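You operate a simulated robot arm through the tools that you are given. There is no shell and no other tool. Be economical: measure what you need, move in short steps, check, and stop when the job is done.

Carry out the task below with a simulated robot arm. There is one attempt and no reset: what you move stays moved.

Task
Put things in order on the top of the black table. At the end: the clear dosing cup (marked "DOSE") is on the white tall filter box; the clear bottle of tap water stands where the clear white-rimmed water trap stood; the clear white-rimmed water trap from the top of the black table stands where the orange valve housing stood; the orange valve housing stands where the clear dosing cup stood; whatever was shut is shut again. Leave all else as you found it, and nothing knocked over. Set down upright: dosing cup.

It is judged by the outcome, as a careful person would: the job done as asked, and still so three seconds after it is handed in. It fails if anything else is knocked over, pushed out of place, dropped, spilled or broken.

Robot
A 6-joint arm with a two-finger parallel gripper, fixed in place. Base frame: the origin is at the foot of the arm, x ahead of it, y to its left, z up; the work surface is at about z = 0. Lengths are in m, angles in degrees, forces in N, time in s.
With the tool pointing down near the work surface it reaches from about 0.16 to 0.42 m from the base axis. Its first joint turns from -66.0 to 66.0 degrees. Payload 1.57 kg.
Tool frame: the origin (TCP) lies between the finger pads and is the grasp point; the fingertips stand 0.03 m ahead of it; z points along the fingers, y is the line along which they close. The gripper opens to 0.08 m. The fingers are 0.017 m wide and 0.012 m thick; the gripper's body (0.04 by 0.082 m) begins 0.08 m behind the TCP.
Orientation is told as [roll, pitch, yaw] about the base's x, y, z axes, in that order, counted from this pose: with the fingers straight down and closing along the base's y, the tool's x points along the base's -x, its y along +y and its z along -z.

Tools
- The arm moves only by the tool drive_tool. Its arguments are lists of equal length, an entry for each row: "slide": the shift along the tool's x, y, z in units of 40 mm (1.0 is 40 mm), a list of three; "turn": the turn, a rotation vector about the tool's x, y, z in units of 4 degrees (1.0 is 4 degrees), a list of three; "gripper": the finger opening in m, from 0 to 0.08. In form: {"slide": [[tx, ty, tz], ...], "turn": [[rx, ry, rz], ...], "gripper": [gripper, ...]}. A call has 1 to 12 rows; each row shifts and turns the commanded pose from where the row before left it, along the tool's axes as they then stand. A call with a number of a shift or a turn outside -1 to 1 is refused whole. Rows are played at 5 a second. More than 0.05 m and 8.6 degrees between two rows, or a gripper value outside its range, and nothing of the call is played. A pose out of reach is approached as far as the arm can. The call stops where the force on the tool passes 40 N (or 10 N more than at its start, if that is more) or the arm is blocked; 0.2 s more then pass. Each finger travels about 0.153 m/s and halts on what it meets, pressing with about 20 N; the grip force reading is that of the motor and also rises with nothing between the fingers. The clock runs only during rows and for 0.2 s after the last one: add rows that do not move to give the fingers time. It gives the time, the measured TCP pose, the force on the tool (base axes), the opening and the grip force at its end, in the units of the frame above (readings bear some noise), with the torque about the TCP (base axes, N m) and any sound that the robot's microphone picked up.
- Cameras (640 x 400 px; columns grow to the right, rows downward): "scene" is fixed at [0.0407, -0.329, 0.4106]; the picture's right is [0.88, -0.47, 0.00], its down [-0.33, -0.61, -0.72] and it looks along [0.34, 0.64, -0.69] (base axes); focal length 214 px, centre (320, 200). "wrist" rides on the gripper at [0.072, -0.007, -0.122] in the tool frame; the picture's right is [0.09, 1.00, 0.00], its down [-0.84, 0.08, -0.54] and it looks along [-0.54, 0.05, 0.84] (tool axes); focal length 238 px, centre (320, 200).
- grab_frame(camera): a new picture of that camera. No time passes.
- probe_pixels(camera, pixels): for up to 12 pixels [column, row] of the newest picture of that camera ("zoom" is the newest enlarged one), the place [x, y, z] in the base frame of the surface seen there, good to about 0.002 m. No time passes.
- close_up(camera, box): a new picture of the part [left, top, right, bottom] of that camera's present view, enlarged. No time passes.
- close_job(): hands the job in; it is judged then, once.

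Work in short steps. Measure before you move; look again where a grasp or a placing could have gone wrong, and mend it. You have 80 turns and 46 pictures in all, those below and enlarged ones among them. Open the gripper and draw the arm clear of the work before you hand the job in, unless the task says otherwise; then end with one line.

The tools are called after ">>>" as a command line: name --argument value ..., lists and objects as JSON in quotes. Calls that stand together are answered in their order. drive_tool: Moves the arm, as the interface text tells. Its arguments: {"type":"object","properties":{"slide":{"type":"array","items":{"type":"array","items":{"type":"number"}}},"turn":{"type":"array","items":{"type":"array","items":{"type":"number"}}},"gripper":{"type":"array","items":{"type":"number"}}},"required":["slide","turn","gripper"]} The other tools are called the same way: grab_frame (camera) takes a picture; probe_pixels (camera, pixels) gives the place of the surface under pixels of a picture; close_up (camera, box) takes an enlarged picture of a part of a camera's view; close_job () hands the job in.

At the start:

```text
clock: 0.0
eef_pos: [0.2187, 0.0693, 0.2458]
tcp_rot: [0.2, -0.2, -0.1]
ft_force: [0.4, 0.4, 0.2]
moment: [0.0, 0.0, -0.02]
gripper_width: 0.0803
grasp_force: 0.0
```

scene: 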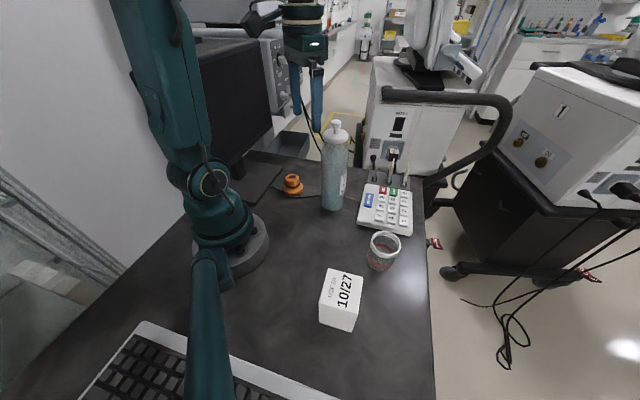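
wrist: 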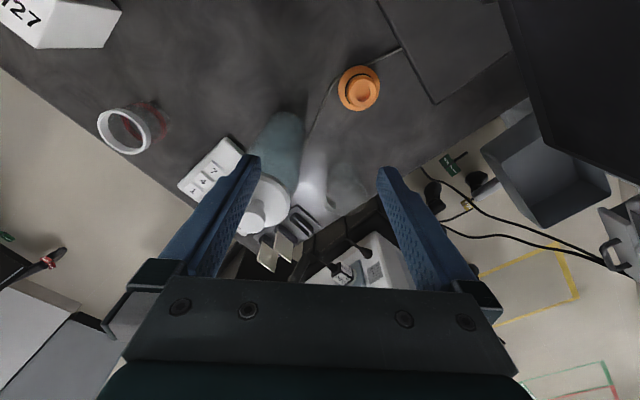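

I see a white box near (341,300), a white-rimmed cup at (383,250), a bottle at (335,165), and an orange part at (292,185). I'll enlarge these to identify them.

>>> close_up --camera "scene" --box '[240, 110, 440, 235]'

>>> close_up --camera "scene" --box '[280, 215, 440, 335]'

>>> close_up --camera "wrist" --box '[80, 20, 400, 260]'

```text
3.20 times, centred on (340, 172) of scene
```

zoom: 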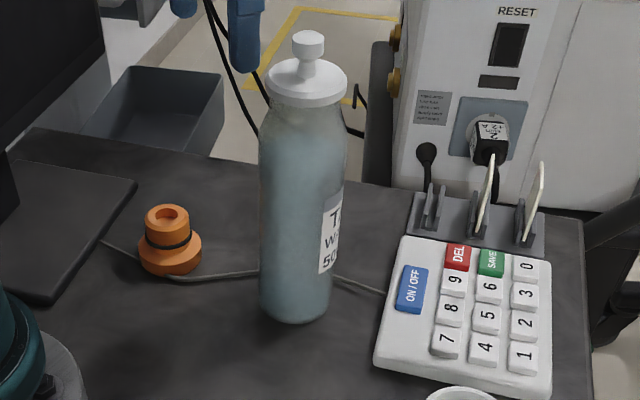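

```text
3.33 times, centred on (360, 275) of scene
```

zoom: 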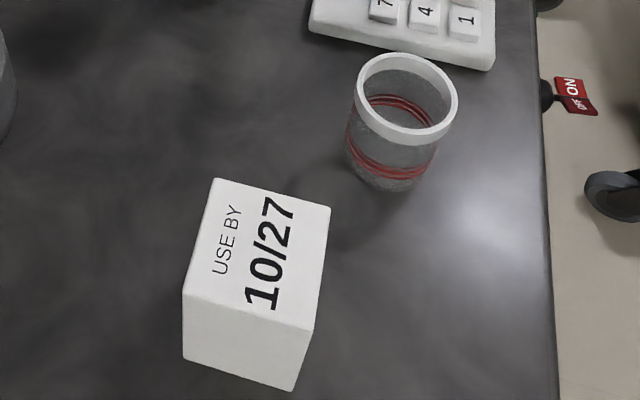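

```text
1.67 times, centred on (240, 140) of wrist
```

zoom: 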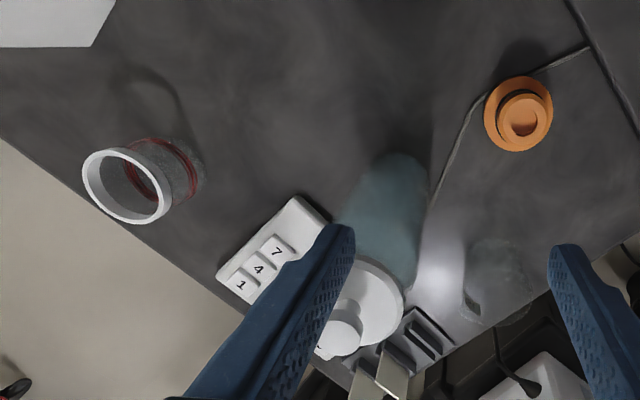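

The cup-like clear thing near wrist (345,185) may be the dosing cup behind the bottle. I'll measure all of these.

>>> probe_pixels --camera "scene" --pixels '[[336, 124], [333, 208], [292, 178], [290, 194], [384, 236], [380, 268], [325, 268], [362, 280], [320, 320], [352, 331], [342, 290], [405, 232]]'

>>> probe_pixels --camera "wrist" --pixels '[[345, 185], [335, 205], [355, 200], [360, 170], [330, 180], [315, 170], [358, 88], [130, 108], [130, 130], [106, 45], [262, 200], [290, 115]]'

>>> close_up --camera "wrist" --box '[270, 100, 430, 220]'

```text
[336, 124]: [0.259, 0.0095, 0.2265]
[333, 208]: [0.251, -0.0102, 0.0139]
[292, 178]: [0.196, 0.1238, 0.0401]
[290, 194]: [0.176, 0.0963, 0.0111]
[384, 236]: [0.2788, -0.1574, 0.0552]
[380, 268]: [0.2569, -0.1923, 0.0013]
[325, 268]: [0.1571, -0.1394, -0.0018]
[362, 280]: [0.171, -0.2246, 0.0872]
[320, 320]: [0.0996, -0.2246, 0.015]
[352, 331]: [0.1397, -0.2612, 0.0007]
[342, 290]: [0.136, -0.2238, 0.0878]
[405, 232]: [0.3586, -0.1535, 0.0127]
```

```text
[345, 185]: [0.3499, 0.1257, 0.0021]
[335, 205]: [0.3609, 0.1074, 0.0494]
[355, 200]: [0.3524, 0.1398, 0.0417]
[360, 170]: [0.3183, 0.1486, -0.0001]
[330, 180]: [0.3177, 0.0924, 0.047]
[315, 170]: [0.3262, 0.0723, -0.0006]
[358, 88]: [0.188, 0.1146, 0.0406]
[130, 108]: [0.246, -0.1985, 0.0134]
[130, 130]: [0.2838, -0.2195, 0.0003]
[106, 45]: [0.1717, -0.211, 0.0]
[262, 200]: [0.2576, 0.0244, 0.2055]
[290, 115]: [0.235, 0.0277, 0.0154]
```

```text
3.33 times, centred on (350, 160) of wrist
```

zoom: 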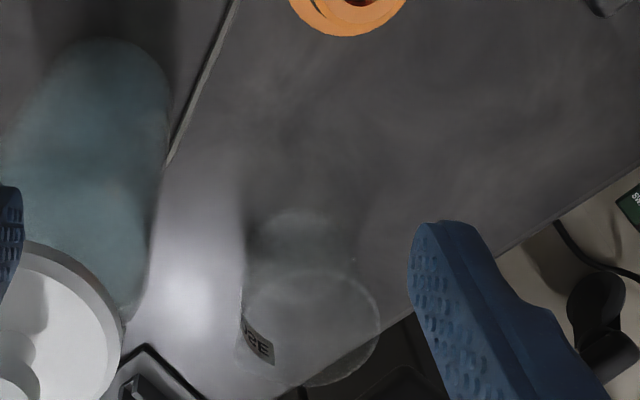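

The dosing cup stands near (0.35,0.12). I'll move over it at height to get a clear view for measuring.

>>> drive_tool --slide '[[0, 0.65, 0], [0, 0.65, 0], [-0.6, 0, 0], [-0.6, 0, 0]]' --turn '[[0, 0, 0], [0, 0, 0], [0, 0, 0], [0, 0, 0]]' --gripper '[0.08, 0.08, 0.08, 0.08]'

>>> grab_frame --camera "wrist"

>>> grab_frame --camera "scene"

```text
clock: 1.0
eef_pos: [0.2681, 0.1207, 0.2466]
tcp_rot: [0.1, -0.1, 0.0]
ft_force: [-0.5, -0.3, 0.6]
moment: [0.0, 0.02, 0.03]
gripper_width: 0.08
grasp_force: 0.1
```

```text
39 pictures are left
```

wrist: 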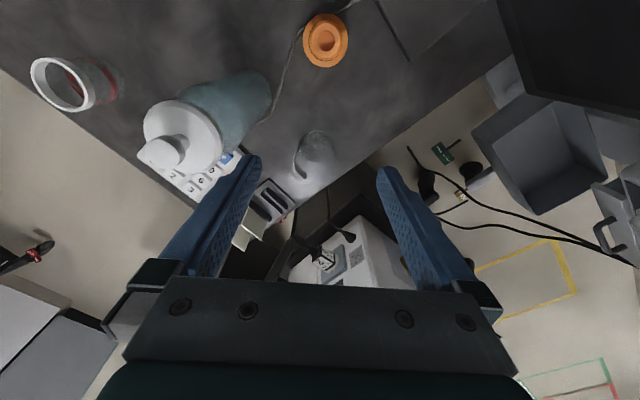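

```text
38 pictures are left
```

scene: 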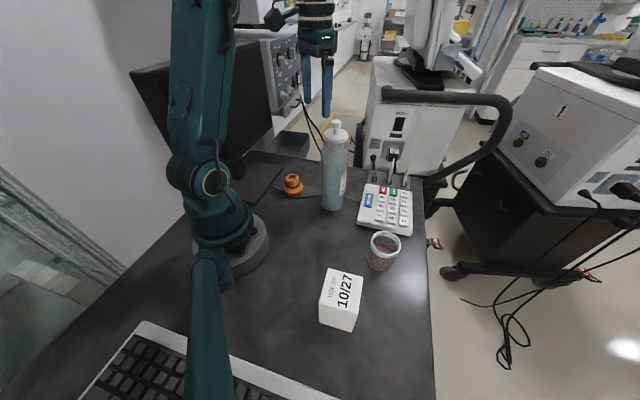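

The cup is at about (315,150) in the wrist view. I'll enlarge it and probe.

>>> close_up --camera "wrist" --box '[265, 110, 385, 200]'

>>> probe_pixels --camera "zoom" --pixels '[[190, 250], [200, 330], [250, 110], [320, 130], [300, 200], [260, 220], [390, 220], [250, 300], [330, 300], [180, 370], [130, 200], [290, 260]]'

>>> probe_pixels --camera "wrist" --pixels '[[323, 38], [303, 38], [347, 38], [325, 14], [325, 66], [560, 60], [520, 60], [590, 20], [166, 150], [145, 120], [220, 140], [290, 185]]'

```text
4.44 times, centred on (325, 155) of wrist
```

zoom: 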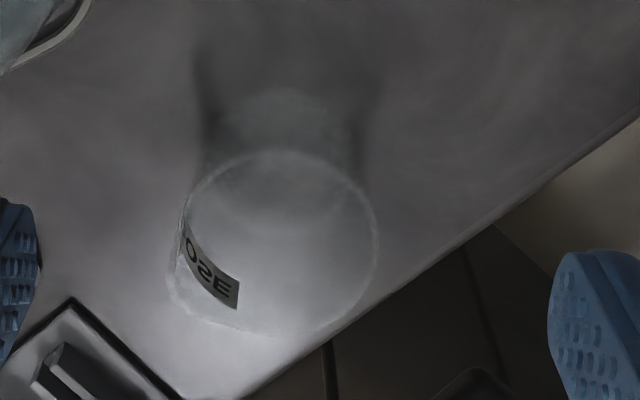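

```text
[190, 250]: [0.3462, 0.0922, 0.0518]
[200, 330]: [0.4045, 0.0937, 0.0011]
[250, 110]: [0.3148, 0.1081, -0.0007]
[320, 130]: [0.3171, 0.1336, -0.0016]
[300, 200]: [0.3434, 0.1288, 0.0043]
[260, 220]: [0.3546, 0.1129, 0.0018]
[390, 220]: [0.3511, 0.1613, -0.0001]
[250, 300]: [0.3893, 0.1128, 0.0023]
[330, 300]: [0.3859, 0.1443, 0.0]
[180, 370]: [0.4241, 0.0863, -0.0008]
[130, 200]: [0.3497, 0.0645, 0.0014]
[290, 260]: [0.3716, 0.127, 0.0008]
```

```text
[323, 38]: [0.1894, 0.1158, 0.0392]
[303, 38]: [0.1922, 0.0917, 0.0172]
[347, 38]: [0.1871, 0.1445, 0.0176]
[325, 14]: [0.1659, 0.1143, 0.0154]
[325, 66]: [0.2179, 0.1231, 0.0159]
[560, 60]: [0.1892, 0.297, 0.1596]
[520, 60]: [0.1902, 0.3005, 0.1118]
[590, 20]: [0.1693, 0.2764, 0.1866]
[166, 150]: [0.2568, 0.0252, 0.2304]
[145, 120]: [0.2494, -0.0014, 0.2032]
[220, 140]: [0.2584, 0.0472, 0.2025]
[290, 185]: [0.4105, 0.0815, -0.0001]
```

Cup centre computed ≈ (0.336,0.121), rim ≈ 0.062 across and about 0.055 high. I'll move above it, fingertips still clear of the rim, and look.

>>> drive_tool --slide '[[-0.85, 0, 0], [-0.85, 0, 0], [0, 0, 0.9], [0, 0, 0.9], [0, 0, 0.9], [0, 0, 0.7], [0, 0, 0]]' --turn '[[0, 0, 0], [0, 0, 0], [0, 0, 0], [0, 0, 0], [0, 0, 0], [0, 0, 0], [0, 0, 0]]' --gripper '[0.08, 0.08, 0.08, 0.08, 0.08, 0.08, 0.08]'

>>> grab_frame --camera "wrist"

```text
clock: 2.6
eef_pos: [0.3232, 0.1184, 0.099]
tcp_rot: [0.0, -0.2, -0.1]
ft_force: [0.1, -0.3, -0.2]
moment: [0.01, -0.02, 0.0]
gripper_width: 0.0799
grasp_force: 0.1
out of reach, approached as far as the arm can: row 2
```

```text
36 pictures are left
```

wrist: 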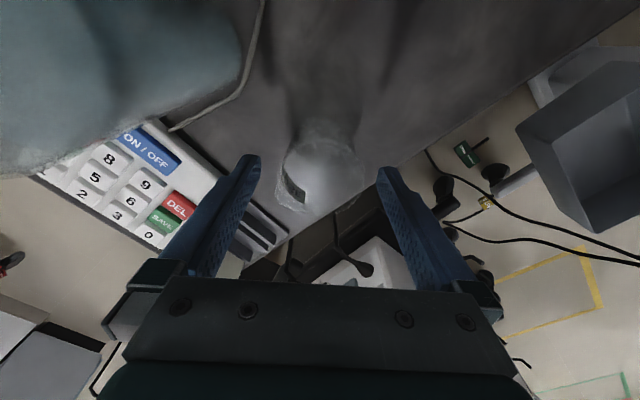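

The arm stopped slightly short of x (0.323). I'll enlarge the cup to refine its centre.

>>> close_up --camera "wrist" --box '[240, 100, 400, 220]'

>>> probe_pixels --camera "zoom" --pixels '[[170, 250], [200, 330], [270, 90], [420, 270], [320, 150], [160, 320], [205, 300], [400, 190], [180, 200], [240, 140], [60, 390], [250, 380]]'

```text
3.33 times, centred on (320, 160) of wrist
```

zoom: 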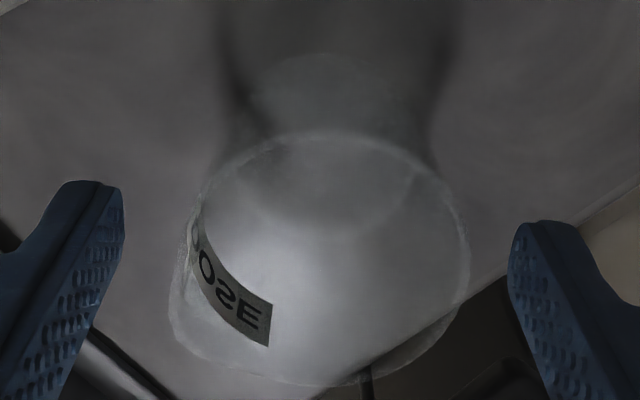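

```text
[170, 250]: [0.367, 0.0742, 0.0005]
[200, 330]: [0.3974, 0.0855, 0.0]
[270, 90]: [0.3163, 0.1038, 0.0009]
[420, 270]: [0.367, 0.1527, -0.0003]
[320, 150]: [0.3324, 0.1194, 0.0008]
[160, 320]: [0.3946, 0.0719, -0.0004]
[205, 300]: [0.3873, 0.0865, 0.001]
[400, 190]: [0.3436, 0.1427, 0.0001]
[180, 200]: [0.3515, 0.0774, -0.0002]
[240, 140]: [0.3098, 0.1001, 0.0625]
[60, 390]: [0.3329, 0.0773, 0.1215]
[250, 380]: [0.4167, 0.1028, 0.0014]
```

Refined centre: (0.334,0.121), rim z 0.062. I'll correct sideways before descending.

>>> drive_tool --slide '[[-0.28, 0.05, 0], [0, 0, 0]]' --turn '[[0, 0, 0], [0, 0, 0]]' --gripper '[0.08, 0.08]'

```text
clock: 3.2
eef_pos: [0.3348, 0.1205, 0.1005]
tcp_rot: [0.1, -0.1, 0.0]
ft_force: [0.2, 0.1, 0.0]
moment: [-0.02, 0.0, -0.02]
gripper_width: 0.08
grasp_force: 0.1
```

Centred; descend to TCP z≈0.042 and close on the cup.

>>> drive_tool --slide '[[0, 0, 0.75], [0, 0, 0.71], [0, 0, 0], [0, 0, 0], [0, 0, 0], [0, 0, 0]]' --turn '[[0, 0, 0], [0, 0, 0], [0, 0, 0], [0, 0, 0], [0, 0, 0], [0, 0, 0]]' --gripper '[0.08, 0.08, 0.08, 0.068, 0.056, 0.05]'

>>> grab_frame --camera "wrist"

```text
clock: 4.6
eef_pos: [0.3343, 0.1203, 0.0414]
tcp_rot: [0.1, 0.0, 0.0]
ft_force: [-0.3, -0.6, -0.4]
moment: [0.02, 0.0, 0.01]
gripper_width: 0.0576
grasp_force: 19.5
```

```text
34 pictures are left
```

wrist: 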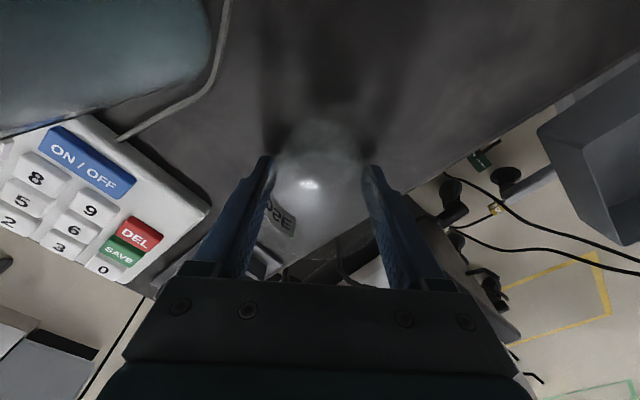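

The cup is held (opening 0.0576, 19.5 N). Lift straight up, then draw back along y≈0.12, clear of the bottle.

>>> drive_tool --slide '[[0, 0, -0.5], [0, 0, -0.8], [0, 0, -0.8], [0, 0, -0.8], [0.7, 0, 0], [0.8, 0, -0.2], [0.8, 0, -0.6], [0.8, 0, -0.8], [0.4, 0, -0.8], [0, 0, -0.8], [0, 0, -0.6], [0, 0, 0]]' --turn '[[0, 0, 0], [0, 0, 0], [0, 0, 0], [0, 0, 0], [0, 0, 0], [0, 0, 0], [0, 0, 0], [0, 0, 0], [0, 0, 0], [0, 0, 0], [0, 0, 0], [0, 0, 0]]' --gripper '[0.05, 0.05, 0.05, 0.05, 0.05, 0.05, 0.05, 0.05, 0.05, 0.05, 0.05, 0.05]'

```text
clock: 7.2
eef_pos: [0.1947, 0.1165, 0.3107]
tcp_rot: [0.1, -0.1, -0.1]
ft_force: [0.6, -0.1, -1.2]
moment: [0.01, -0.03, 0.03]
gripper_width: 0.0574
grasp_force: 20.0
```

Cup held at z 0.31, above everything. Sweep across to the right side, between bottle and base.

>>> drive_tool --slide '[[0.3, -0.8, 0], [0.2, -0.9, 0], [0, -0.9, 0], [0, -0.9, 0], [0, -0.9, 0], [0, -0.6, 0], [0, 0, 0]]' --turn '[[0, 0, 0], [0, 0, 0], [0, 0, 0], [0, 0, 0], [0, 0, 0], [0, 0, 0], [0, 0, 0]]' --gripper '[0.05, 0.05, 0.05, 0.05, 0.05, 0.05, 0.05]'

>>> grab_frame --camera "wrist"

>>> grab_frame --camera "scene"

```text
clock: 8.8
eef_pos: [0.1755, -0.0823, 0.3101]
tcp_rot: [0.1, 0.0, 0.0]
ft_force: [-0.6, 0.5, -0.6]
moment: [-0.01, 0.02, 0.0]
gripper_width: 0.0574
grasp_force: 19.9
```

```text
33 pictures are left
```

wrist: 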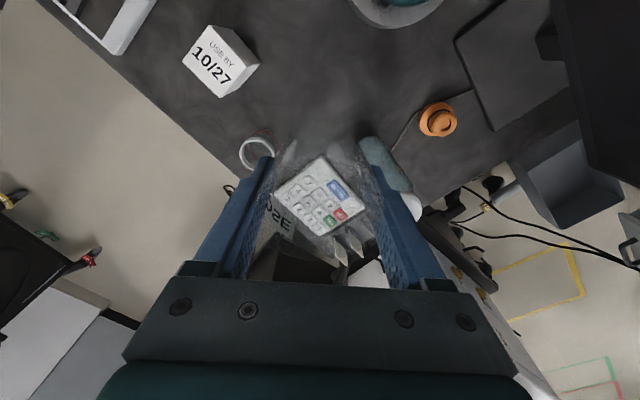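

```text
32 pictures are left
```

scene: 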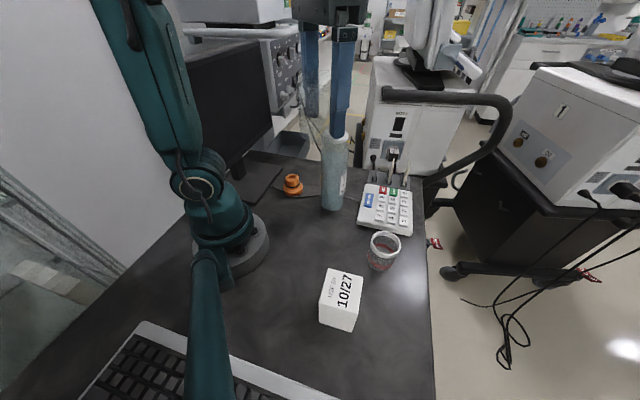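

Box top visible at (222,60). I'll enlarge it and measure its corners.

>>> close_up --camera "wrist" --box '[170, 15, 280, 105]'

```text
4.44 times, centred on (225, 60) of wrist
```

zoom: 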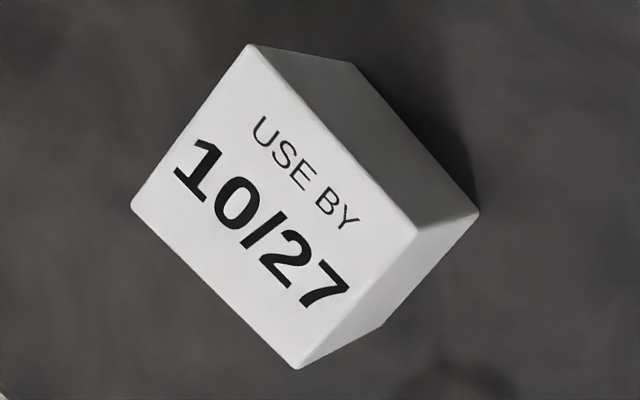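

>>> probe_pixels --camera "zoom" --pixels '[[250, 52], [138, 205], [410, 232], [297, 362], [273, 208], [200, 130], [340, 150], [350, 290], [220, 280]]'

>>> probe_pixels --camera "scene" --pixels '[[328, 268], [360, 278], [322, 300], [355, 311], [342, 290]]'

```text
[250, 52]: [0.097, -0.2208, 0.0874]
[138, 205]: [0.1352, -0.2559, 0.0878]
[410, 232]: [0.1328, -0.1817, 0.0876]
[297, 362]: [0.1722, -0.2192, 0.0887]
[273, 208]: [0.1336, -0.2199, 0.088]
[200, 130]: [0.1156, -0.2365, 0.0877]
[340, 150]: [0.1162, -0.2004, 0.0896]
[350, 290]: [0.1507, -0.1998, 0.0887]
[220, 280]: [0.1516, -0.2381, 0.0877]
```

```text
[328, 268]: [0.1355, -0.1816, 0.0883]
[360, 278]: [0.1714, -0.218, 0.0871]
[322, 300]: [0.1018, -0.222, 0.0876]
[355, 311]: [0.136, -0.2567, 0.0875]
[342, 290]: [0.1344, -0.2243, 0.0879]
```

Box top is a ~0.054 m square centred at (0.1345,-0.2195), z 0.088. I'll go over it, then down part way.

>>> drive_tool --slide '[[0.2, -0.7, 0], [0.2, -0.7, 0], [0.2, -0.7, 0], [0.2, -0.7, 0], [0.21, -0.63, 0], [0, 0, 0.8], [0, 0, 0.8], [0, 0, 0.8], [0, 0, 0.8], [0, 0, 0.4], [0, 0, 0]]' --turn '[[0, 0, 0], [0, 0, 0], [0, 0, 0], [0, 0, 0], [0, 0, 0], [0, 0, 0], [0, 0, 0], [0, 0, 0], [0, 0, 0], [0, 0, 0], [0, 0, 0]]' --gripper '[0.05, 0.05, 0.05, 0.05, 0.05, 0.05, 0.05, 0.05, 0.05, 0.05, 0.05]'

>>> grab_frame --camera "wrist"

>>> close_up --camera "scene" --box '[240, 200, 440, 340]'

```text
clock: 11.2
eef_pos: [0.1338, -0.2173, 0.1601]
tcp_rot: [0.2, -0.2, -0.1]
ft_force: [1.0, 0.0, 0.3]
moment: [-0.01, 0.0, 0.02]
gripper_width: 0.0572
grasp_force: 20.3
out of reach, approached as far as the arm can: row 5
```

```text
30 pictures are left
```

wrist: 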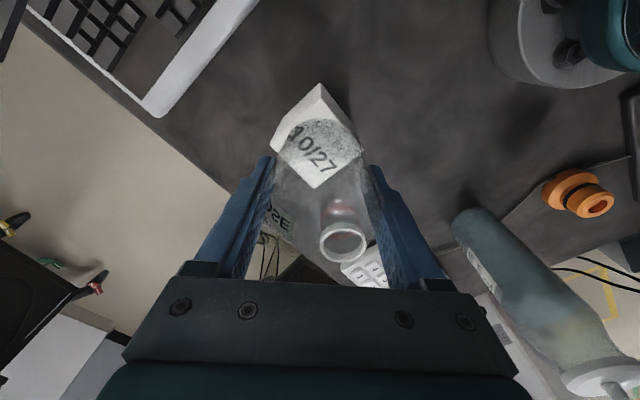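

```text
2.86 times, centred on (340, 270) of scene
```

zoom: 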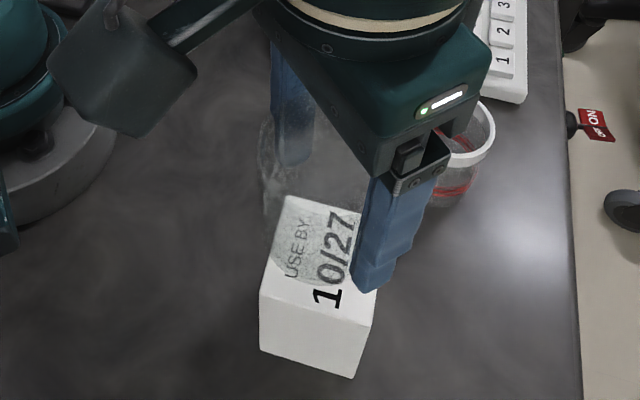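

Slightly short in y (-0.2173). I'll enlarge to see the cup's base relative to the box top.

>>> close_up --camera "wrist" --box '[240, 70, 400, 220]'

```text
2.67 times, centred on (320, 145) of wrist
```

zoom: 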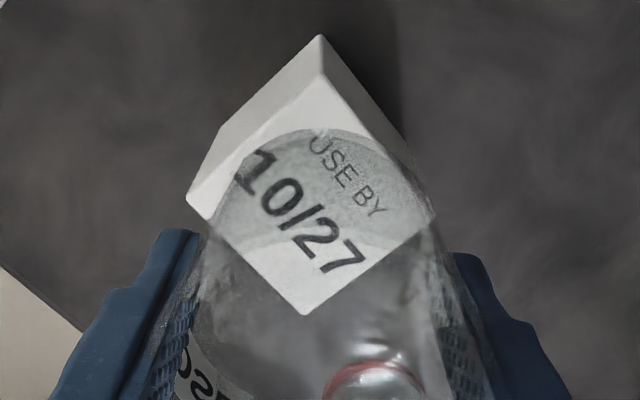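

Cup base is about 3 mm behind TCP in x. Correct position and lower to just above the box top.

>>> drive_tool --slide '[[-0.09, -0.055, 0], [0, 0, 0.4], [0, 0, 0.3], [0, 0, 0]]' --turn '[[0, 0, 0], [0, 0, 0], [0, 0, 0], [0, 0, 0]]' --gripper '[0.05, 0.05, 0.05, 0.05]'

```text
clock: 12.2
eef_pos: [0.1373, -0.2193, 0.1337]
tcp_rot: [0.1, 0.0, 0.0]
ft_force: [-0.2, 0.2, -0.2]
moment: [-0.01, -0.02, -0.03]
gripper_width: 0.0571
grasp_force: 19.6
```

Position is right, about 4 mm above contact. Lower in fine steps.

>>> drive_tool --slide '[[0, 0, 0.07], [0, 0, 0.04], [0, 0, 0]]' --turn '[[0, 0, 0], [0, 0, 0], [0, 0, 0]]' --gripper '[0.05, 0.05, 0.05]'

>>> close_up --camera "scene" --box '[280, 230, 400, 340]'

```text
clock: 13.0
eef_pos: [0.1385, -0.2194, 0.1286]
tcp_rot: [0.0, 0.0, 0.0]
ft_force: [1.9, 1.1, 9.4]
moment: [0.0, -0.02, 0.1]
gripper_width: 0.0569
grasp_force: 20.5
```

```text
3.64 times, centred on (340, 285) of scene
```

zoom: 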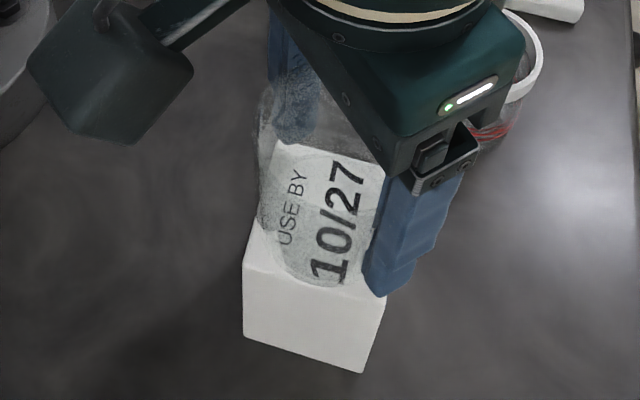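

In contact (9.4 N), the cup sits on the box. Ease slightly and open, then rise straight up.

>>> drive_tool --slide '[[0, 0, -0.02], [0, 0, 0], [0, 0, 0], [0, 0, 0]]' --turn '[[0, 0, 0], [0, 0, 0], [0, 0, 0], [0, 0, 0]]' --gripper '[0.058, 0.064, 0.074, 0.08]'

>>> drive_tool --slide '[[0, 0, -0.3], [0, 0, -0.6], [0, 0, -0.9], [0, 0, -0.9], [0, 0, -0.9], [0, 0, -0.9], [0, 0, 0]]' --turn '[[0, 0, 0], [0, 0, 0], [0, 0, 0], [0, 0, 0], [0, 0, 0], [0, 0, 0], [0, 0, 0]]' --gripper '[0.08, 0.08, 0.08, 0.08, 0.08, 0.08, 0.08]'

>>> close_up --camera "scene" --box '[280, 200, 440, 340]'

```text
clock: 14.0
eef_pos: [0.137, -0.2187, 0.1297]
tcp_rot: [0.1, -0.3, 0.0]
ft_force: [-0.1, 0.8, 0.5]
moment: [0.03, -0.01, -0.01]
gripper_width: 0.0799
grasp_force: 0.0
```

```text
clock: 15.6
eef_pos: [0.1361, -0.2167, 0.3059]
tcp_rot: [0.0, -0.1, 0.0]
ft_force: [0.0, 0.1, 0.2]
moment: [0.02, 0.03, 0.0]
gripper_width: 0.08
grasp_force: 0.0
out of reach, approached as far as the arm can: row 6
```

```text
2.86 times, centred on (360, 270) of scene
```

zoom: 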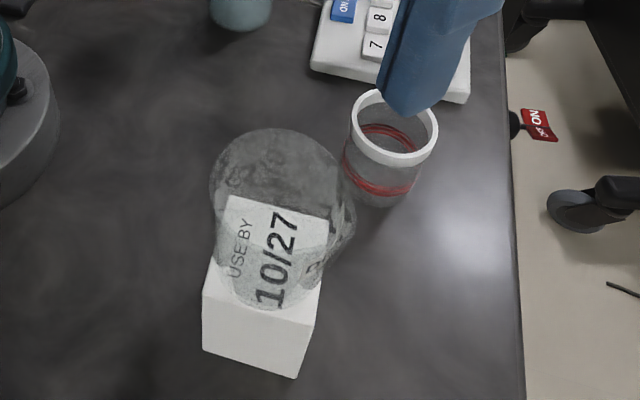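

Cup is upright and centred on the box. Now travel back to the orange valve housing at ~(0.190,0.118), staying high.

>>> drive_tool --slide '[[-0.2, 0.8, 0], [-0.2, 0.8, 0], [-0.2, 0.8, 0], [-0.2, 0.8, 0], [-0.1, 0.9, 0], [0, 0.9, 0], [0, 0.9, 0], [0, 0.9, 0], [-0.2, 0.9, 0], [-0.25, 0.65, 0], [0, 0, 0]]' --turn '[[0, 0, 0], [0, 0, 0], [0, 0, 0], [0, 0, 0], [0, 0, 0], [0, 0, 0], [0, 0, 0], [0, 0, 0], [0, 0, 0], [0, 0, 0], [0, 0, 0]]' --gripper '[0.08, 0.08, 0.08, 0.08, 0.08, 0.08, 0.08, 0.08, 0.08, 0.08, 0.08]'

>>> drive_tool --slide '[[0, 0, 0.9], [0, 0, 0.9], [0, 0, 0.9], [0, 0, 0.9], [0, 0, 0.8], [0, 0, 0]]' --turn '[[0, 0, 0], [0, 0, 0], [0, 0, 0], [0, 0, 0], [0, 0, 0], [0, 0, 0]]' --gripper '[0.08, 0.08, 0.08, 0.08, 0.08, 0.08]'

>>> grab_frame --camera "wrist"

```text
clock: 18.0
eef_pos: [0.1904, 0.1182, 0.3045]
tcp_rot: [0.1, -0.2, -0.1]
ft_force: [0.7, 0.4, -0.8]
moment: [0.0, 0.01, -0.02]
gripper_width: 0.0801
grasp_force: 0.1
```

```text
clock: 19.4
eef_pos: [0.1906, 0.1169, 0.1266]
tcp_rot: [0.1, 0.0, 0.0]
ft_force: [0.1, -0.5, -0.5]
moment: [0.0, -0.01, 0.02]
gripper_width: 0.0799
grasp_force: 0.1
```

```text
25 pictures are left
```

wrist: 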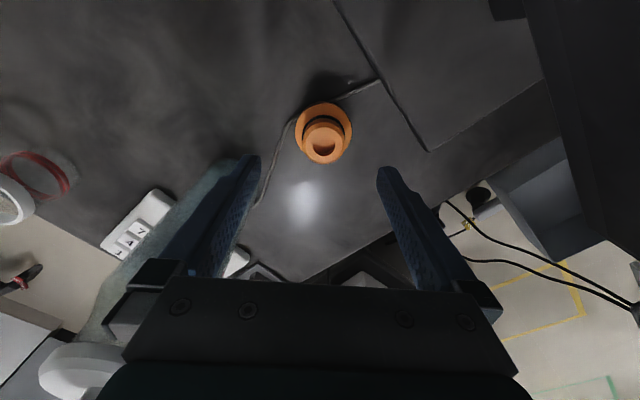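

Orange at (323,133). Enlarge and measure it.

>>> close_up --camera "wrist" --box '[270, 85, 390, 175]'

>>> probe_pixels --camera "zoom" --pixels '[[190, 170], [440, 170], [315, 80], [260, 230], [390, 230], [325, 180], [325, 290], [330, 240], [225, 130], [410, 120]]'

```text
4.44 times, centred on (330, 130) of wrist
```

zoom: 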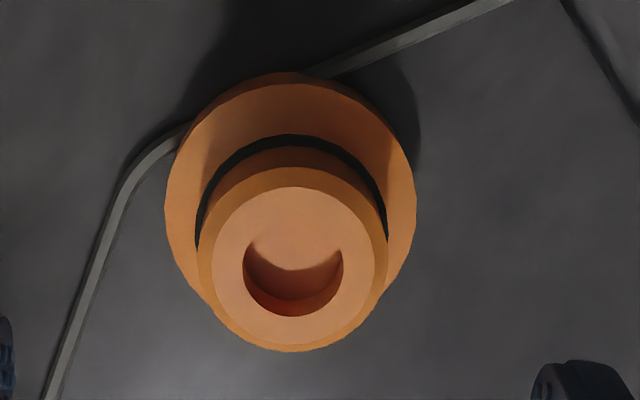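

```text
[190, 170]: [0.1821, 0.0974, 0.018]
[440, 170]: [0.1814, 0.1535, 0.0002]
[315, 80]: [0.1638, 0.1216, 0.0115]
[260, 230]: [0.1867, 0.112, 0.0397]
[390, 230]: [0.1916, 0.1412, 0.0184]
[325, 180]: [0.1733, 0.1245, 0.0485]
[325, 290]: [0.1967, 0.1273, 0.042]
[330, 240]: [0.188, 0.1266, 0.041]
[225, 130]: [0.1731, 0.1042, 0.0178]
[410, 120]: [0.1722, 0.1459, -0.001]
```

Flange ~0.054 wide (top z 0.018), knob ~0.037 wide up to z 0.042, centre (0.188,0.119). A cord runs alongside, so I'll grip the knob only, tips at z≈0.022.

>>> drive_tool --slide '[[0.065, 0.05, 0.6], [0, 0, 0.7], [0, 0, 0.57], [0, 0, 0], [0, 0, 0], [0, 0, 0], [0, 0, 0], [0, 0, 0]]' --turn '[[0, 0, 0], [0, 0, 0], [0, 0, 0], [0, 0, 0], [0, 0, 0], [0, 0, 0], [0, 0, 0], [0, 0, 0]]' --gripper '[0.08, 0.08, 0.08, 0.08, 0.06, 0.045, 0.03, 0.03]'

>>> close_up --camera "wrist" --box '[240, 85, 400, 205]'

```text
clock: 21.2
eef_pos: [0.1882, 0.12, 0.0523]
tcp_rot: [0.2, -0.1, 0.0]
ft_force: [0.5, 0.5, -0.4]
moment: [-0.01, -0.03, -0.01]
gripper_width: 0.0364
grasp_force: 19.9
```

```text
3.33 times, centred on (320, 145) of wrist
```

zoom: 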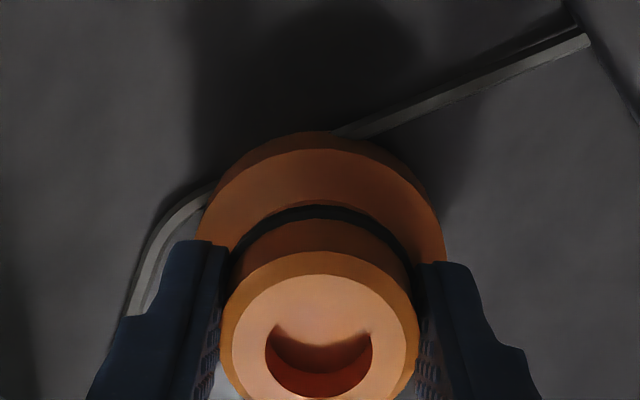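

Knob held (0.0364). Lift and carry straight ahead along y≈0.12 to the cup's former place (0.334,0.121).

>>> drive_tool --slide '[[0, 0, -0.3], [0, 0, -0.9], [-0.75, 0, 0], [-0.75, 0, 0], [-0.75, 0, 0], [-0.75, 0, 0], [-0.65, 0.02, 0], [0, 0, 0]]' --turn '[[0, 0, 0], [0, 0, 0], [0, 0, 0], [0, 0, 0], [0, 0, 0], [0, 0, 0], [0, 0, 0], [0, 0, 0]]' --gripper '[0.03, 0.03, 0.03, 0.03, 0.03, 0.03, 0.03, 0.03]'

>>> grab_frame --camera "wrist"

```text
clock: 23.0
eef_pos: [0.3339, 0.1205, 0.1019]
tcp_rot: [0.2, 0.0, 0.0]
ft_force: [-0.3, -0.3, -1.5]
moment: [0.03, -0.02, 0.02]
gripper_width: 0.0368
grasp_force: 20.0
```

```text
22 pictures are left
```

wrist: 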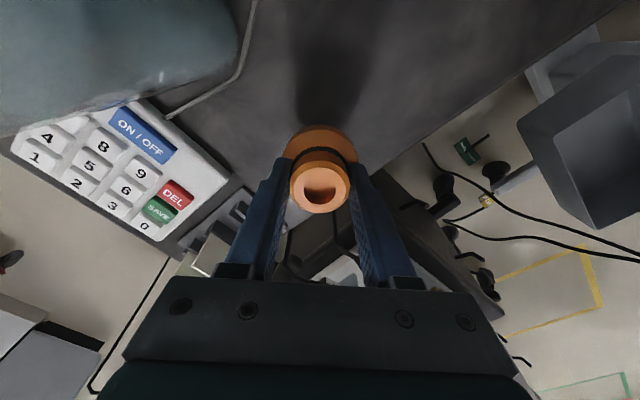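

Over the spot. Lower to the grasp height.

>>> drive_tool --slide '[[0.02, 0, 0.6], [0, 0, 0.55], [0, 0, 0.08], [0, 0, 0]]' --turn '[[0, 0, 0], [0, 0, 0], [0, 0, 0], [0, 0, 0]]' --gripper '[0.03, 0.03, 0.03, 0.03]'

```text
clock: 24.0
eef_pos: [0.3333, 0.1205, 0.0523]
tcp_rot: [0.1, -0.1, 0.0]
ft_force: [-1.2, -1.8, 8.6]
moment: [-0.21, 0.09, 0.0]
gripper_width: 0.0367
grasp_force: 20.5
```

Contact felt (8.6 N). Release and rise, then retract as before.

>>> drive_tool --slide '[[0, 0, -0.02], [0, 0, 0], [0, 0, 0], [0, 0, 0], [0, 0, -0.5], [0, 0, -0.7]]' --turn '[[0, 0, 0], [0, 0, 0], [0, 0, 0], [0, 0, 0], [0, 0, 0], [0, 0, 0]]' --gripper '[0.045, 0.06, 0.07, 0.07, 0.07, 0.07]'

>>> close_up --camera "wrist" --box '[230, 80, 410, 215]'

>>> drive_tool --slide '[[0, 0, -0.8], [0, 0, -0.7], [0.7, 0, 0], [0.8, 0, -0.2], [0.8, 0, -0.6], [0.8, 0, -0.8], [0.4, 0, -0.8], [0, 0, -0.8], [0, 0, -0.6], [0, 0, 0]]' --turn '[[0, 0, 0], [0, 0, 0], [0, 0, 0], [0, 0, 0], [0, 0, 0], [0, 0, 0], [0, 0, 0], [0, 0, 0], [0, 0, 0], [0, 0, 0]]' --gripper '[0.08, 0.08, 0.08, 0.08, 0.08, 0.08, 0.08, 0.08, 0.08, 0.08]'

```text
clock: 25.4
eef_pos: [0.3333, 0.12, 0.1003]
tcp_rot: [0.1, 0.0, 0.0]
ft_force: [-0.4, -0.2, 0.0]
moment: [0.01, 0.05, -0.02]
gripper_width: 0.07
grasp_force: 0.1
```

```text
2.96 times, centred on (320, 148) of wrist
```

zoom: 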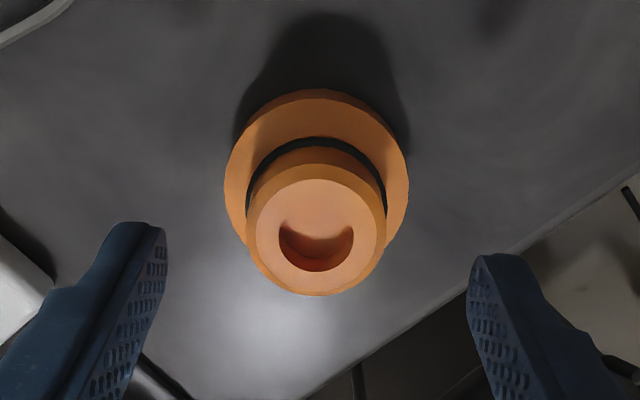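

```text
clock: 27.6
eef_pos: [0.1923, 0.1208, 0.3118]
tcp_rot: [0.0, 0.1, -0.2]
ft_force: [-0.2, -0.3, -0.3]
moment: [0.0, -0.01, 0.01]
gripper_width: 0.0798
grasp_force: 0.0
```

Valve housing stands well. Sweep over to the water trap side, passing behind the bottle.

>>> drive_tool --slide '[[0.3, -0.8, 0], [0.1, -0.9, 0], [0, -0.9, 0], [0, -0.9, 0], [0, -0.9, 0], [-0.2, -0.9, 0], [-0.3, -0.9, 0], [-0.3, -0.9, 0.5], [0, 0, 0.7], [0, 0, 0]]' --turn '[[0, 0, 0], [0, 0, 0], [0, 0, 0], [0, 0, 0], [0, 0, 0], [0, 0, 0], [0, 0, 0], [0, 0, 0], [0, 0, 0], [0, 0, 0]]' --gripper '[0.08, 0.08, 0.08, 0.08, 0.08, 0.08, 0.08, 0.08, 0.08, 0.08]'

>>> grab_frame --camera "wrist"

```text
clock: 29.8
eef_pos: [0.2092, -0.1629, 0.2631]
tcp_rot: [0.0, -0.1, -0.1]
ft_force: [0.0, 0.1, -0.8]
moment: [0.01, -0.02, -0.03]
gripper_width: 0.0797
grasp_force: 0.1
```

```text
20 pictures are left
```

wrist: 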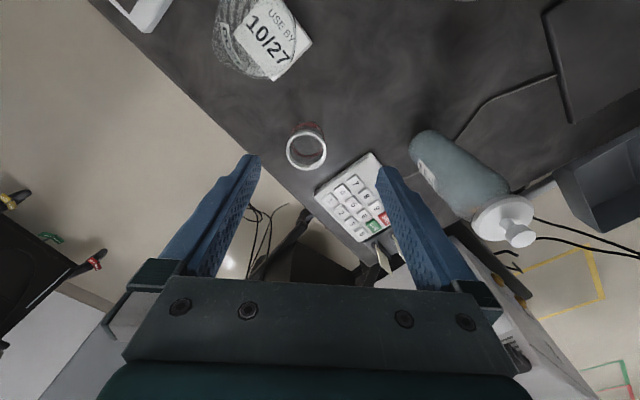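

>>> close_up --camera "wrist" --box '[260, 105, 380, 195]'

>>> probe_pixels --camera "wrist" --pixels '[[288, 148], [325, 148], [306, 134], [305, 168], [309, 150], [308, 127], [318, 190], [374, 153], [420, 135], [440, 190]]'

```text
4.44 times, centred on (320, 150) of wrist
```

zoom: 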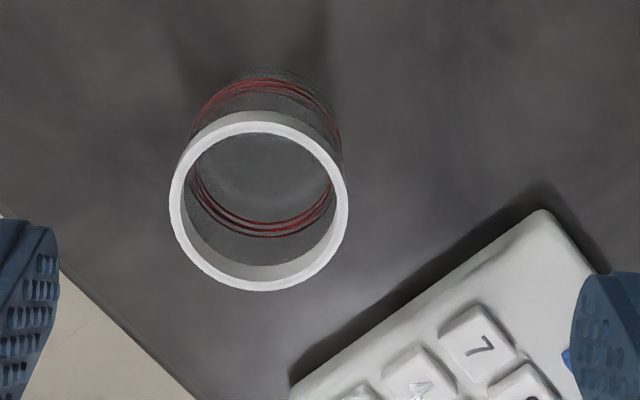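

```text
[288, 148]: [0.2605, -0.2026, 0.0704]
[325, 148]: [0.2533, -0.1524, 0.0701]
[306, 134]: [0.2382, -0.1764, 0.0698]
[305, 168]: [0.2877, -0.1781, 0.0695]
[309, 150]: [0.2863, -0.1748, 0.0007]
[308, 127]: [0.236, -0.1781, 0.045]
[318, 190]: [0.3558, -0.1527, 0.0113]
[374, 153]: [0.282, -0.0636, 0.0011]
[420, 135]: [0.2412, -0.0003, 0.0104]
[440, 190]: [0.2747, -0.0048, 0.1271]
```

Trap rim z 0.070, centre (0.262,-0.1777), about 0.054 wide. Move above and partly down.

>>> drive_tool --slide '[[-0.5, -0.19, 0.6], [-0.5, -0.18, 0.8], [-0.32, 0, 0.8], [0, 0, 0.8], [0, 0, 0.6], [0, 0, 0]]' --turn '[[0, 0, 0], [0, 0, 0], [0, 0, 0], [0, 0, 0], [0, 0, 0], [0, 0, 0]]' --gripper '[0.08, 0.08, 0.08, 0.08, 0.08, 0.08]'

>>> close_up --camera "wrist" --box '[230, 90, 410, 225]'

>>> probe_pixels --camera "zoom" --pixels '[[320, 200], [320, 120], [320, 300], [215, 210], [420, 210], [200, 250], [440, 250]]'

```text
clock: 31.2
eef_pos: [0.2621, -0.1776, 0.1167]
tcp_rot: [0.2, -0.1, -0.1]
ft_force: [-1.2, 1.0, 0.4]
moment: [-0.04, 0.0, 0.03]
gripper_width: 0.0803
grasp_force: 0.0
```

```text
2.96 times, centred on (320, 158) of wrist
```

zoom: 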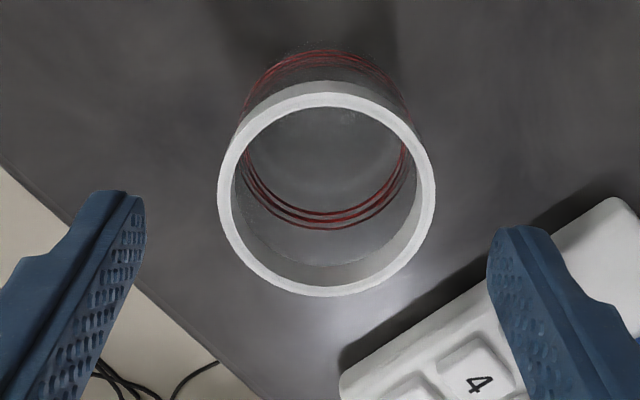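

```text
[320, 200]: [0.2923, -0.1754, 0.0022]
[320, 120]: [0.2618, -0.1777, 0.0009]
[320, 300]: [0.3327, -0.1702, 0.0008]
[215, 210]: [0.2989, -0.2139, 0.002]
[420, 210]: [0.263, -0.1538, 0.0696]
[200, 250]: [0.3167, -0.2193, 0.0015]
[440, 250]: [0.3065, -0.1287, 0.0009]
```

Centred within 2–3 mm. Descend to TCP z≈0.05 and close on the trap.

>>> drive_tool --slide '[[0.05, 0.02, 0.8], [0, 0, 0.85], [0, 0, 0], [0, 0, 0], [0, 0, 0], [0, 0, 0]]' --turn '[[0, 0, 0], [0, 0, 0], [0, 0, 0], [0, 0, 0], [0, 0, 0], [0, 0, 0]]' --gripper '[0.08, 0.08, 0.08, 0.065, 0.052, 0.045]'

```text
clock: 32.6
eef_pos: [0.2616, -0.1769, 0.053]
tcp_rot: [0.0, -0.1, -0.1]
ft_force: [-0.5, -0.4, 0.0]
moment: [0.01, 0.0, -0.02]
gripper_width: 0.0531
grasp_force: 20.5
```

Trap held (0.0531). Lift, move inward and up to z≈0.31.

>>> drive_tool --slide '[[0, 0, -0.5], [0, 0, -0.8], [0, 0, -0.8], [0, 0, -0.8], [0.3, 0.6, -0.7], [0.4, 0.7, -0.7], [0.4, 0.4, -0.7], [0.4, 0.3, -0.7], [0.4, 0, -0.7], [0.2, 0, -0.2], [0, 0, 0]]' --turn '[[0, 0, 0], [0, 0, 0], [0, 0, 0], [0, 0, 0], [0, 0, 0], [0, 0, 0], [0, 0, 0], [0, 0, 0], [0, 0, 0], [0, 0, 0], [0, 0, 0]]' --gripper '[0.045, 0.045, 0.045, 0.045, 0.045, 0.045, 0.045, 0.045, 0.045, 0.045, 0.045]'

```text
clock: 35.0
eef_pos: [0.1737, -0.098, 0.3169]
tcp_rot: [0.1, -0.1, -0.1]
ft_force: [-0.1, 0.4, -0.6]
moment: [0.04, 0.02, 0.02]
gripper_width: 0.0531
grasp_force: 19.8
```

Sweep to the valve's former place.

>>> drive_tool --slide '[[0, 0.8, 0], [0, 0.9, 0], [0, 0.9, 0], [0, 0.9, 0], [0, 0.9, 0], [-0.19, 0.6, 0], [-0.19, 0.43, 0], [0, 0, 0]]' --turn '[[0, 0, 0], [0, 0, 0], [0, 0, 0], [0, 0, 0], [0, 0, 0], [0, 0, 0], [0, 0, 0], [0, 0, 0]]' --gripper '[0.045, 0.045, 0.045, 0.045, 0.045, 0.045, 0.045, 0.045]'

>>> drive_tool --slide '[[0, 0, 0.9], [0, 0, 0.9], [0, 0, 0.9], [0, 0, 0.9], [0, 0, 0.9], [0, 0, 0.9], [0, 0, 0.6], [0, 0, 0]]' --turn '[[0, 0, 0], [0, 0, 0], [0, 0, 0], [0, 0, 0], [0, 0, 0], [0, 0, 0], [0, 0, 0], [0, 0, 0]]' --gripper '[0.045, 0.045, 0.045, 0.045, 0.045, 0.045, 0.045, 0.045]'

>>> grab_frame --camera "wrist"

```text
clock: 36.8
eef_pos: [0.1887, 0.1177, 0.3165]
tcp_rot: [0.2, -0.2, 0.0]
ft_force: [0.0, -0.6, -1.1]
moment: [-0.02, 0.03, 0.02]
gripper_width: 0.053
grasp_force: 20.4
out of reach, approached as far as the arm can: row 7
```

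```text
clock: 38.6
eef_pos: [0.1904, 0.1175, 0.0752]
tcp_rot: [0.1, -0.1, -0.1]
ft_force: [-0.1, 0.5, -0.3]
moment: [-0.01, -0.03, 0.0]
gripper_width: 0.0529
grasp_force: 20.3
```

```text
17 pictures are left
```

wrist: 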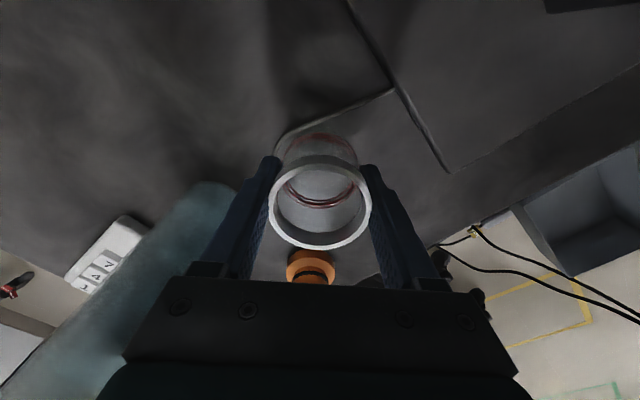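

Trap is 2 cm above the table near the spot. Correct ~1.5 mm and lower to contact.

>>> drive_tool --slide '[[0.02, 0.04, 0.3], [0, 0, 0.2], [0, 0, 0.06], [0, 0, 0.02], [0, 0, 0]]' --turn '[[0, 0, 0], [0, 0, 0], [0, 0, 0], [0, 0, 0], [0, 0, 0]]' --gripper '[0.045, 0.045, 0.045, 0.045, 0.045]'

```text
clock: 39.8
eef_pos: [0.1888, 0.121, 0.0521]
tcp_rot: [0.0, 0.0, -0.1]
ft_force: [0.6, -0.1, 4.3]
moment: [-0.05, 0.0, -0.03]
gripper_width: 0.053
grasp_force: 19.8
```

Contact at the grasp height. Release and rise, then look.

>>> drive_tool --slide '[[0, 0, 0], [0, 0, 0], [0, 0, 0], [0, 0, 0], [0, 0, -0.4], [0, 0, -0.8], [0, 0, -0.8], [0, 0, 0]]' --turn '[[0, 0, 0], [0, 0, 0], [0, 0, 0], [0, 0, 0], [0, 0, 0], [0, 0, 0], [0, 0, 0], [0, 0, 0]]' --gripper '[0.055, 0.065, 0.08, 0.08, 0.08, 0.08, 0.08, 0.08]'

>>> grab_frame --camera "scene"

>>> grab_frame --camera "wrist"

```text
clock: 41.6
eef_pos: [0.19, 0.1204, 0.1313]
tcp_rot: [0.0, -0.1, -0.1]
ft_force: [-0.2, -0.2, -0.4]
moment: [0.0, 0.01, 0.04]
gripper_width: 0.0798
grasp_force: 0.0
```

```text
16 pictures are left
```

scene: 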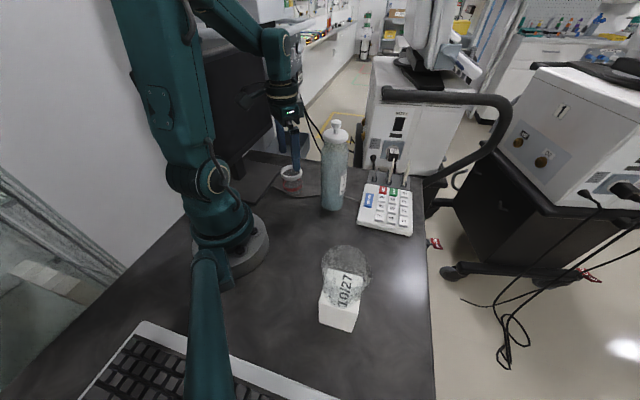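

```text
15 pictures are left
```

wrist: 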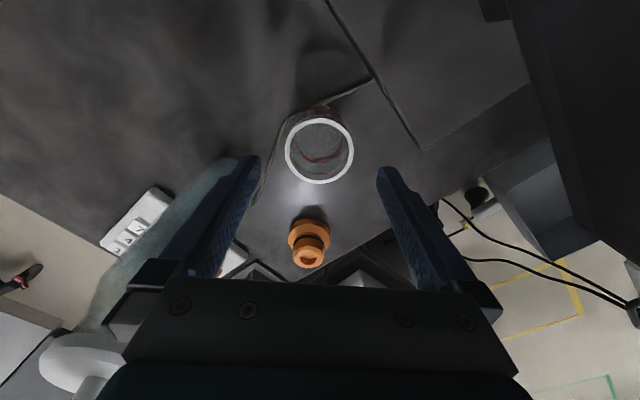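

The trap stands well. Now measure the bottle: enlarge it from the scene camera.

>>> close_up --camera "scene" --box '[270, 115, 410, 215]'

>>> probe_pixels --camera "scene" --pixels '[[336, 122], [334, 131], [335, 144], [325, 165], [334, 165], [345, 165], [334, 180], [333, 195], [333, 207], [324, 137], [346, 137], [335, 152]]'

```text
4.00 times, centred on (340, 165) of scene
```

zoom: 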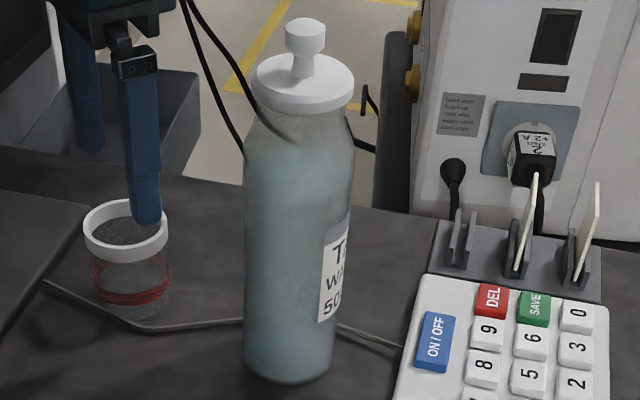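

```text
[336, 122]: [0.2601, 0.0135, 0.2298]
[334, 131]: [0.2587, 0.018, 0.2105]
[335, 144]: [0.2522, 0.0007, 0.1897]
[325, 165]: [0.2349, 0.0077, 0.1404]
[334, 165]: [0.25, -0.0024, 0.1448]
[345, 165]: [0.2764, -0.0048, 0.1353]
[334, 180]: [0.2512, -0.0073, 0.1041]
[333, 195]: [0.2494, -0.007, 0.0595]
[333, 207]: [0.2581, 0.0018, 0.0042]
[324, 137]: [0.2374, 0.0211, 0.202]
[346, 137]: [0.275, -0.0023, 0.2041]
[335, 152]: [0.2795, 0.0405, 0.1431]
```

Bottle axis ≈ (0.264,0.020), body ≈ 0.058 wide up to z≈0.16, stopper top ≈ 0.237. I'll rise to z 0.285, go over it and look from above.

>>> drive_tool --slide '[[0, 0, -0.9], [0, 0, -0.9], [0, 0, -0.9], [0, 0, -0.9], [0, 0, -0.25], [-0.4, -0.5, 0], [-0.5, -0.7, 0], [-0.5, -0.7, 0], [-0.43, -0.6, 0], [0, 0, 0]]' --turn '[[0, 0, 0], [0, 0, 0], [0, 0, 0], [0, 0, 0], [0, 0, 0], [0, 0, 0], [0, 0, 0], [0, 0, 0], [0, 0, 0], [0, 0, 0]]' --gripper '[0.08, 0.08, 0.08, 0.08, 0.08, 0.08, 0.08, 0.08, 0.08, 0.08]'

>>> grab_frame --camera "wrist"

```text
clock: 43.8
eef_pos: [0.2645, 0.0204, 0.2852]
tcp_rot: [0.1, -0.1, 0.0]
ft_force: [0.1, -0.7, -0.7]
moment: [-0.01, -0.02, -0.01]
gripper_width: 0.08
grasp_force: 0.0
```

```text
13 pictures are left
```

wrist: 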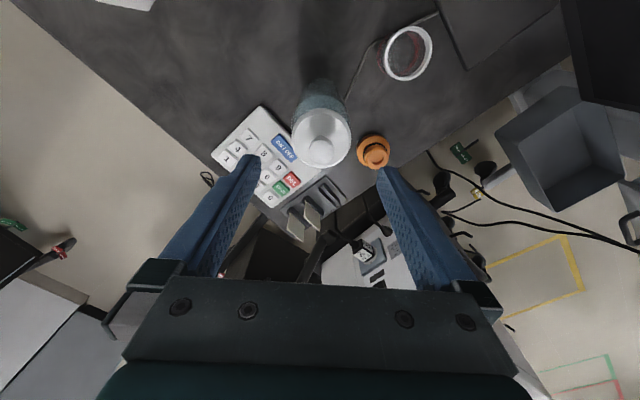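

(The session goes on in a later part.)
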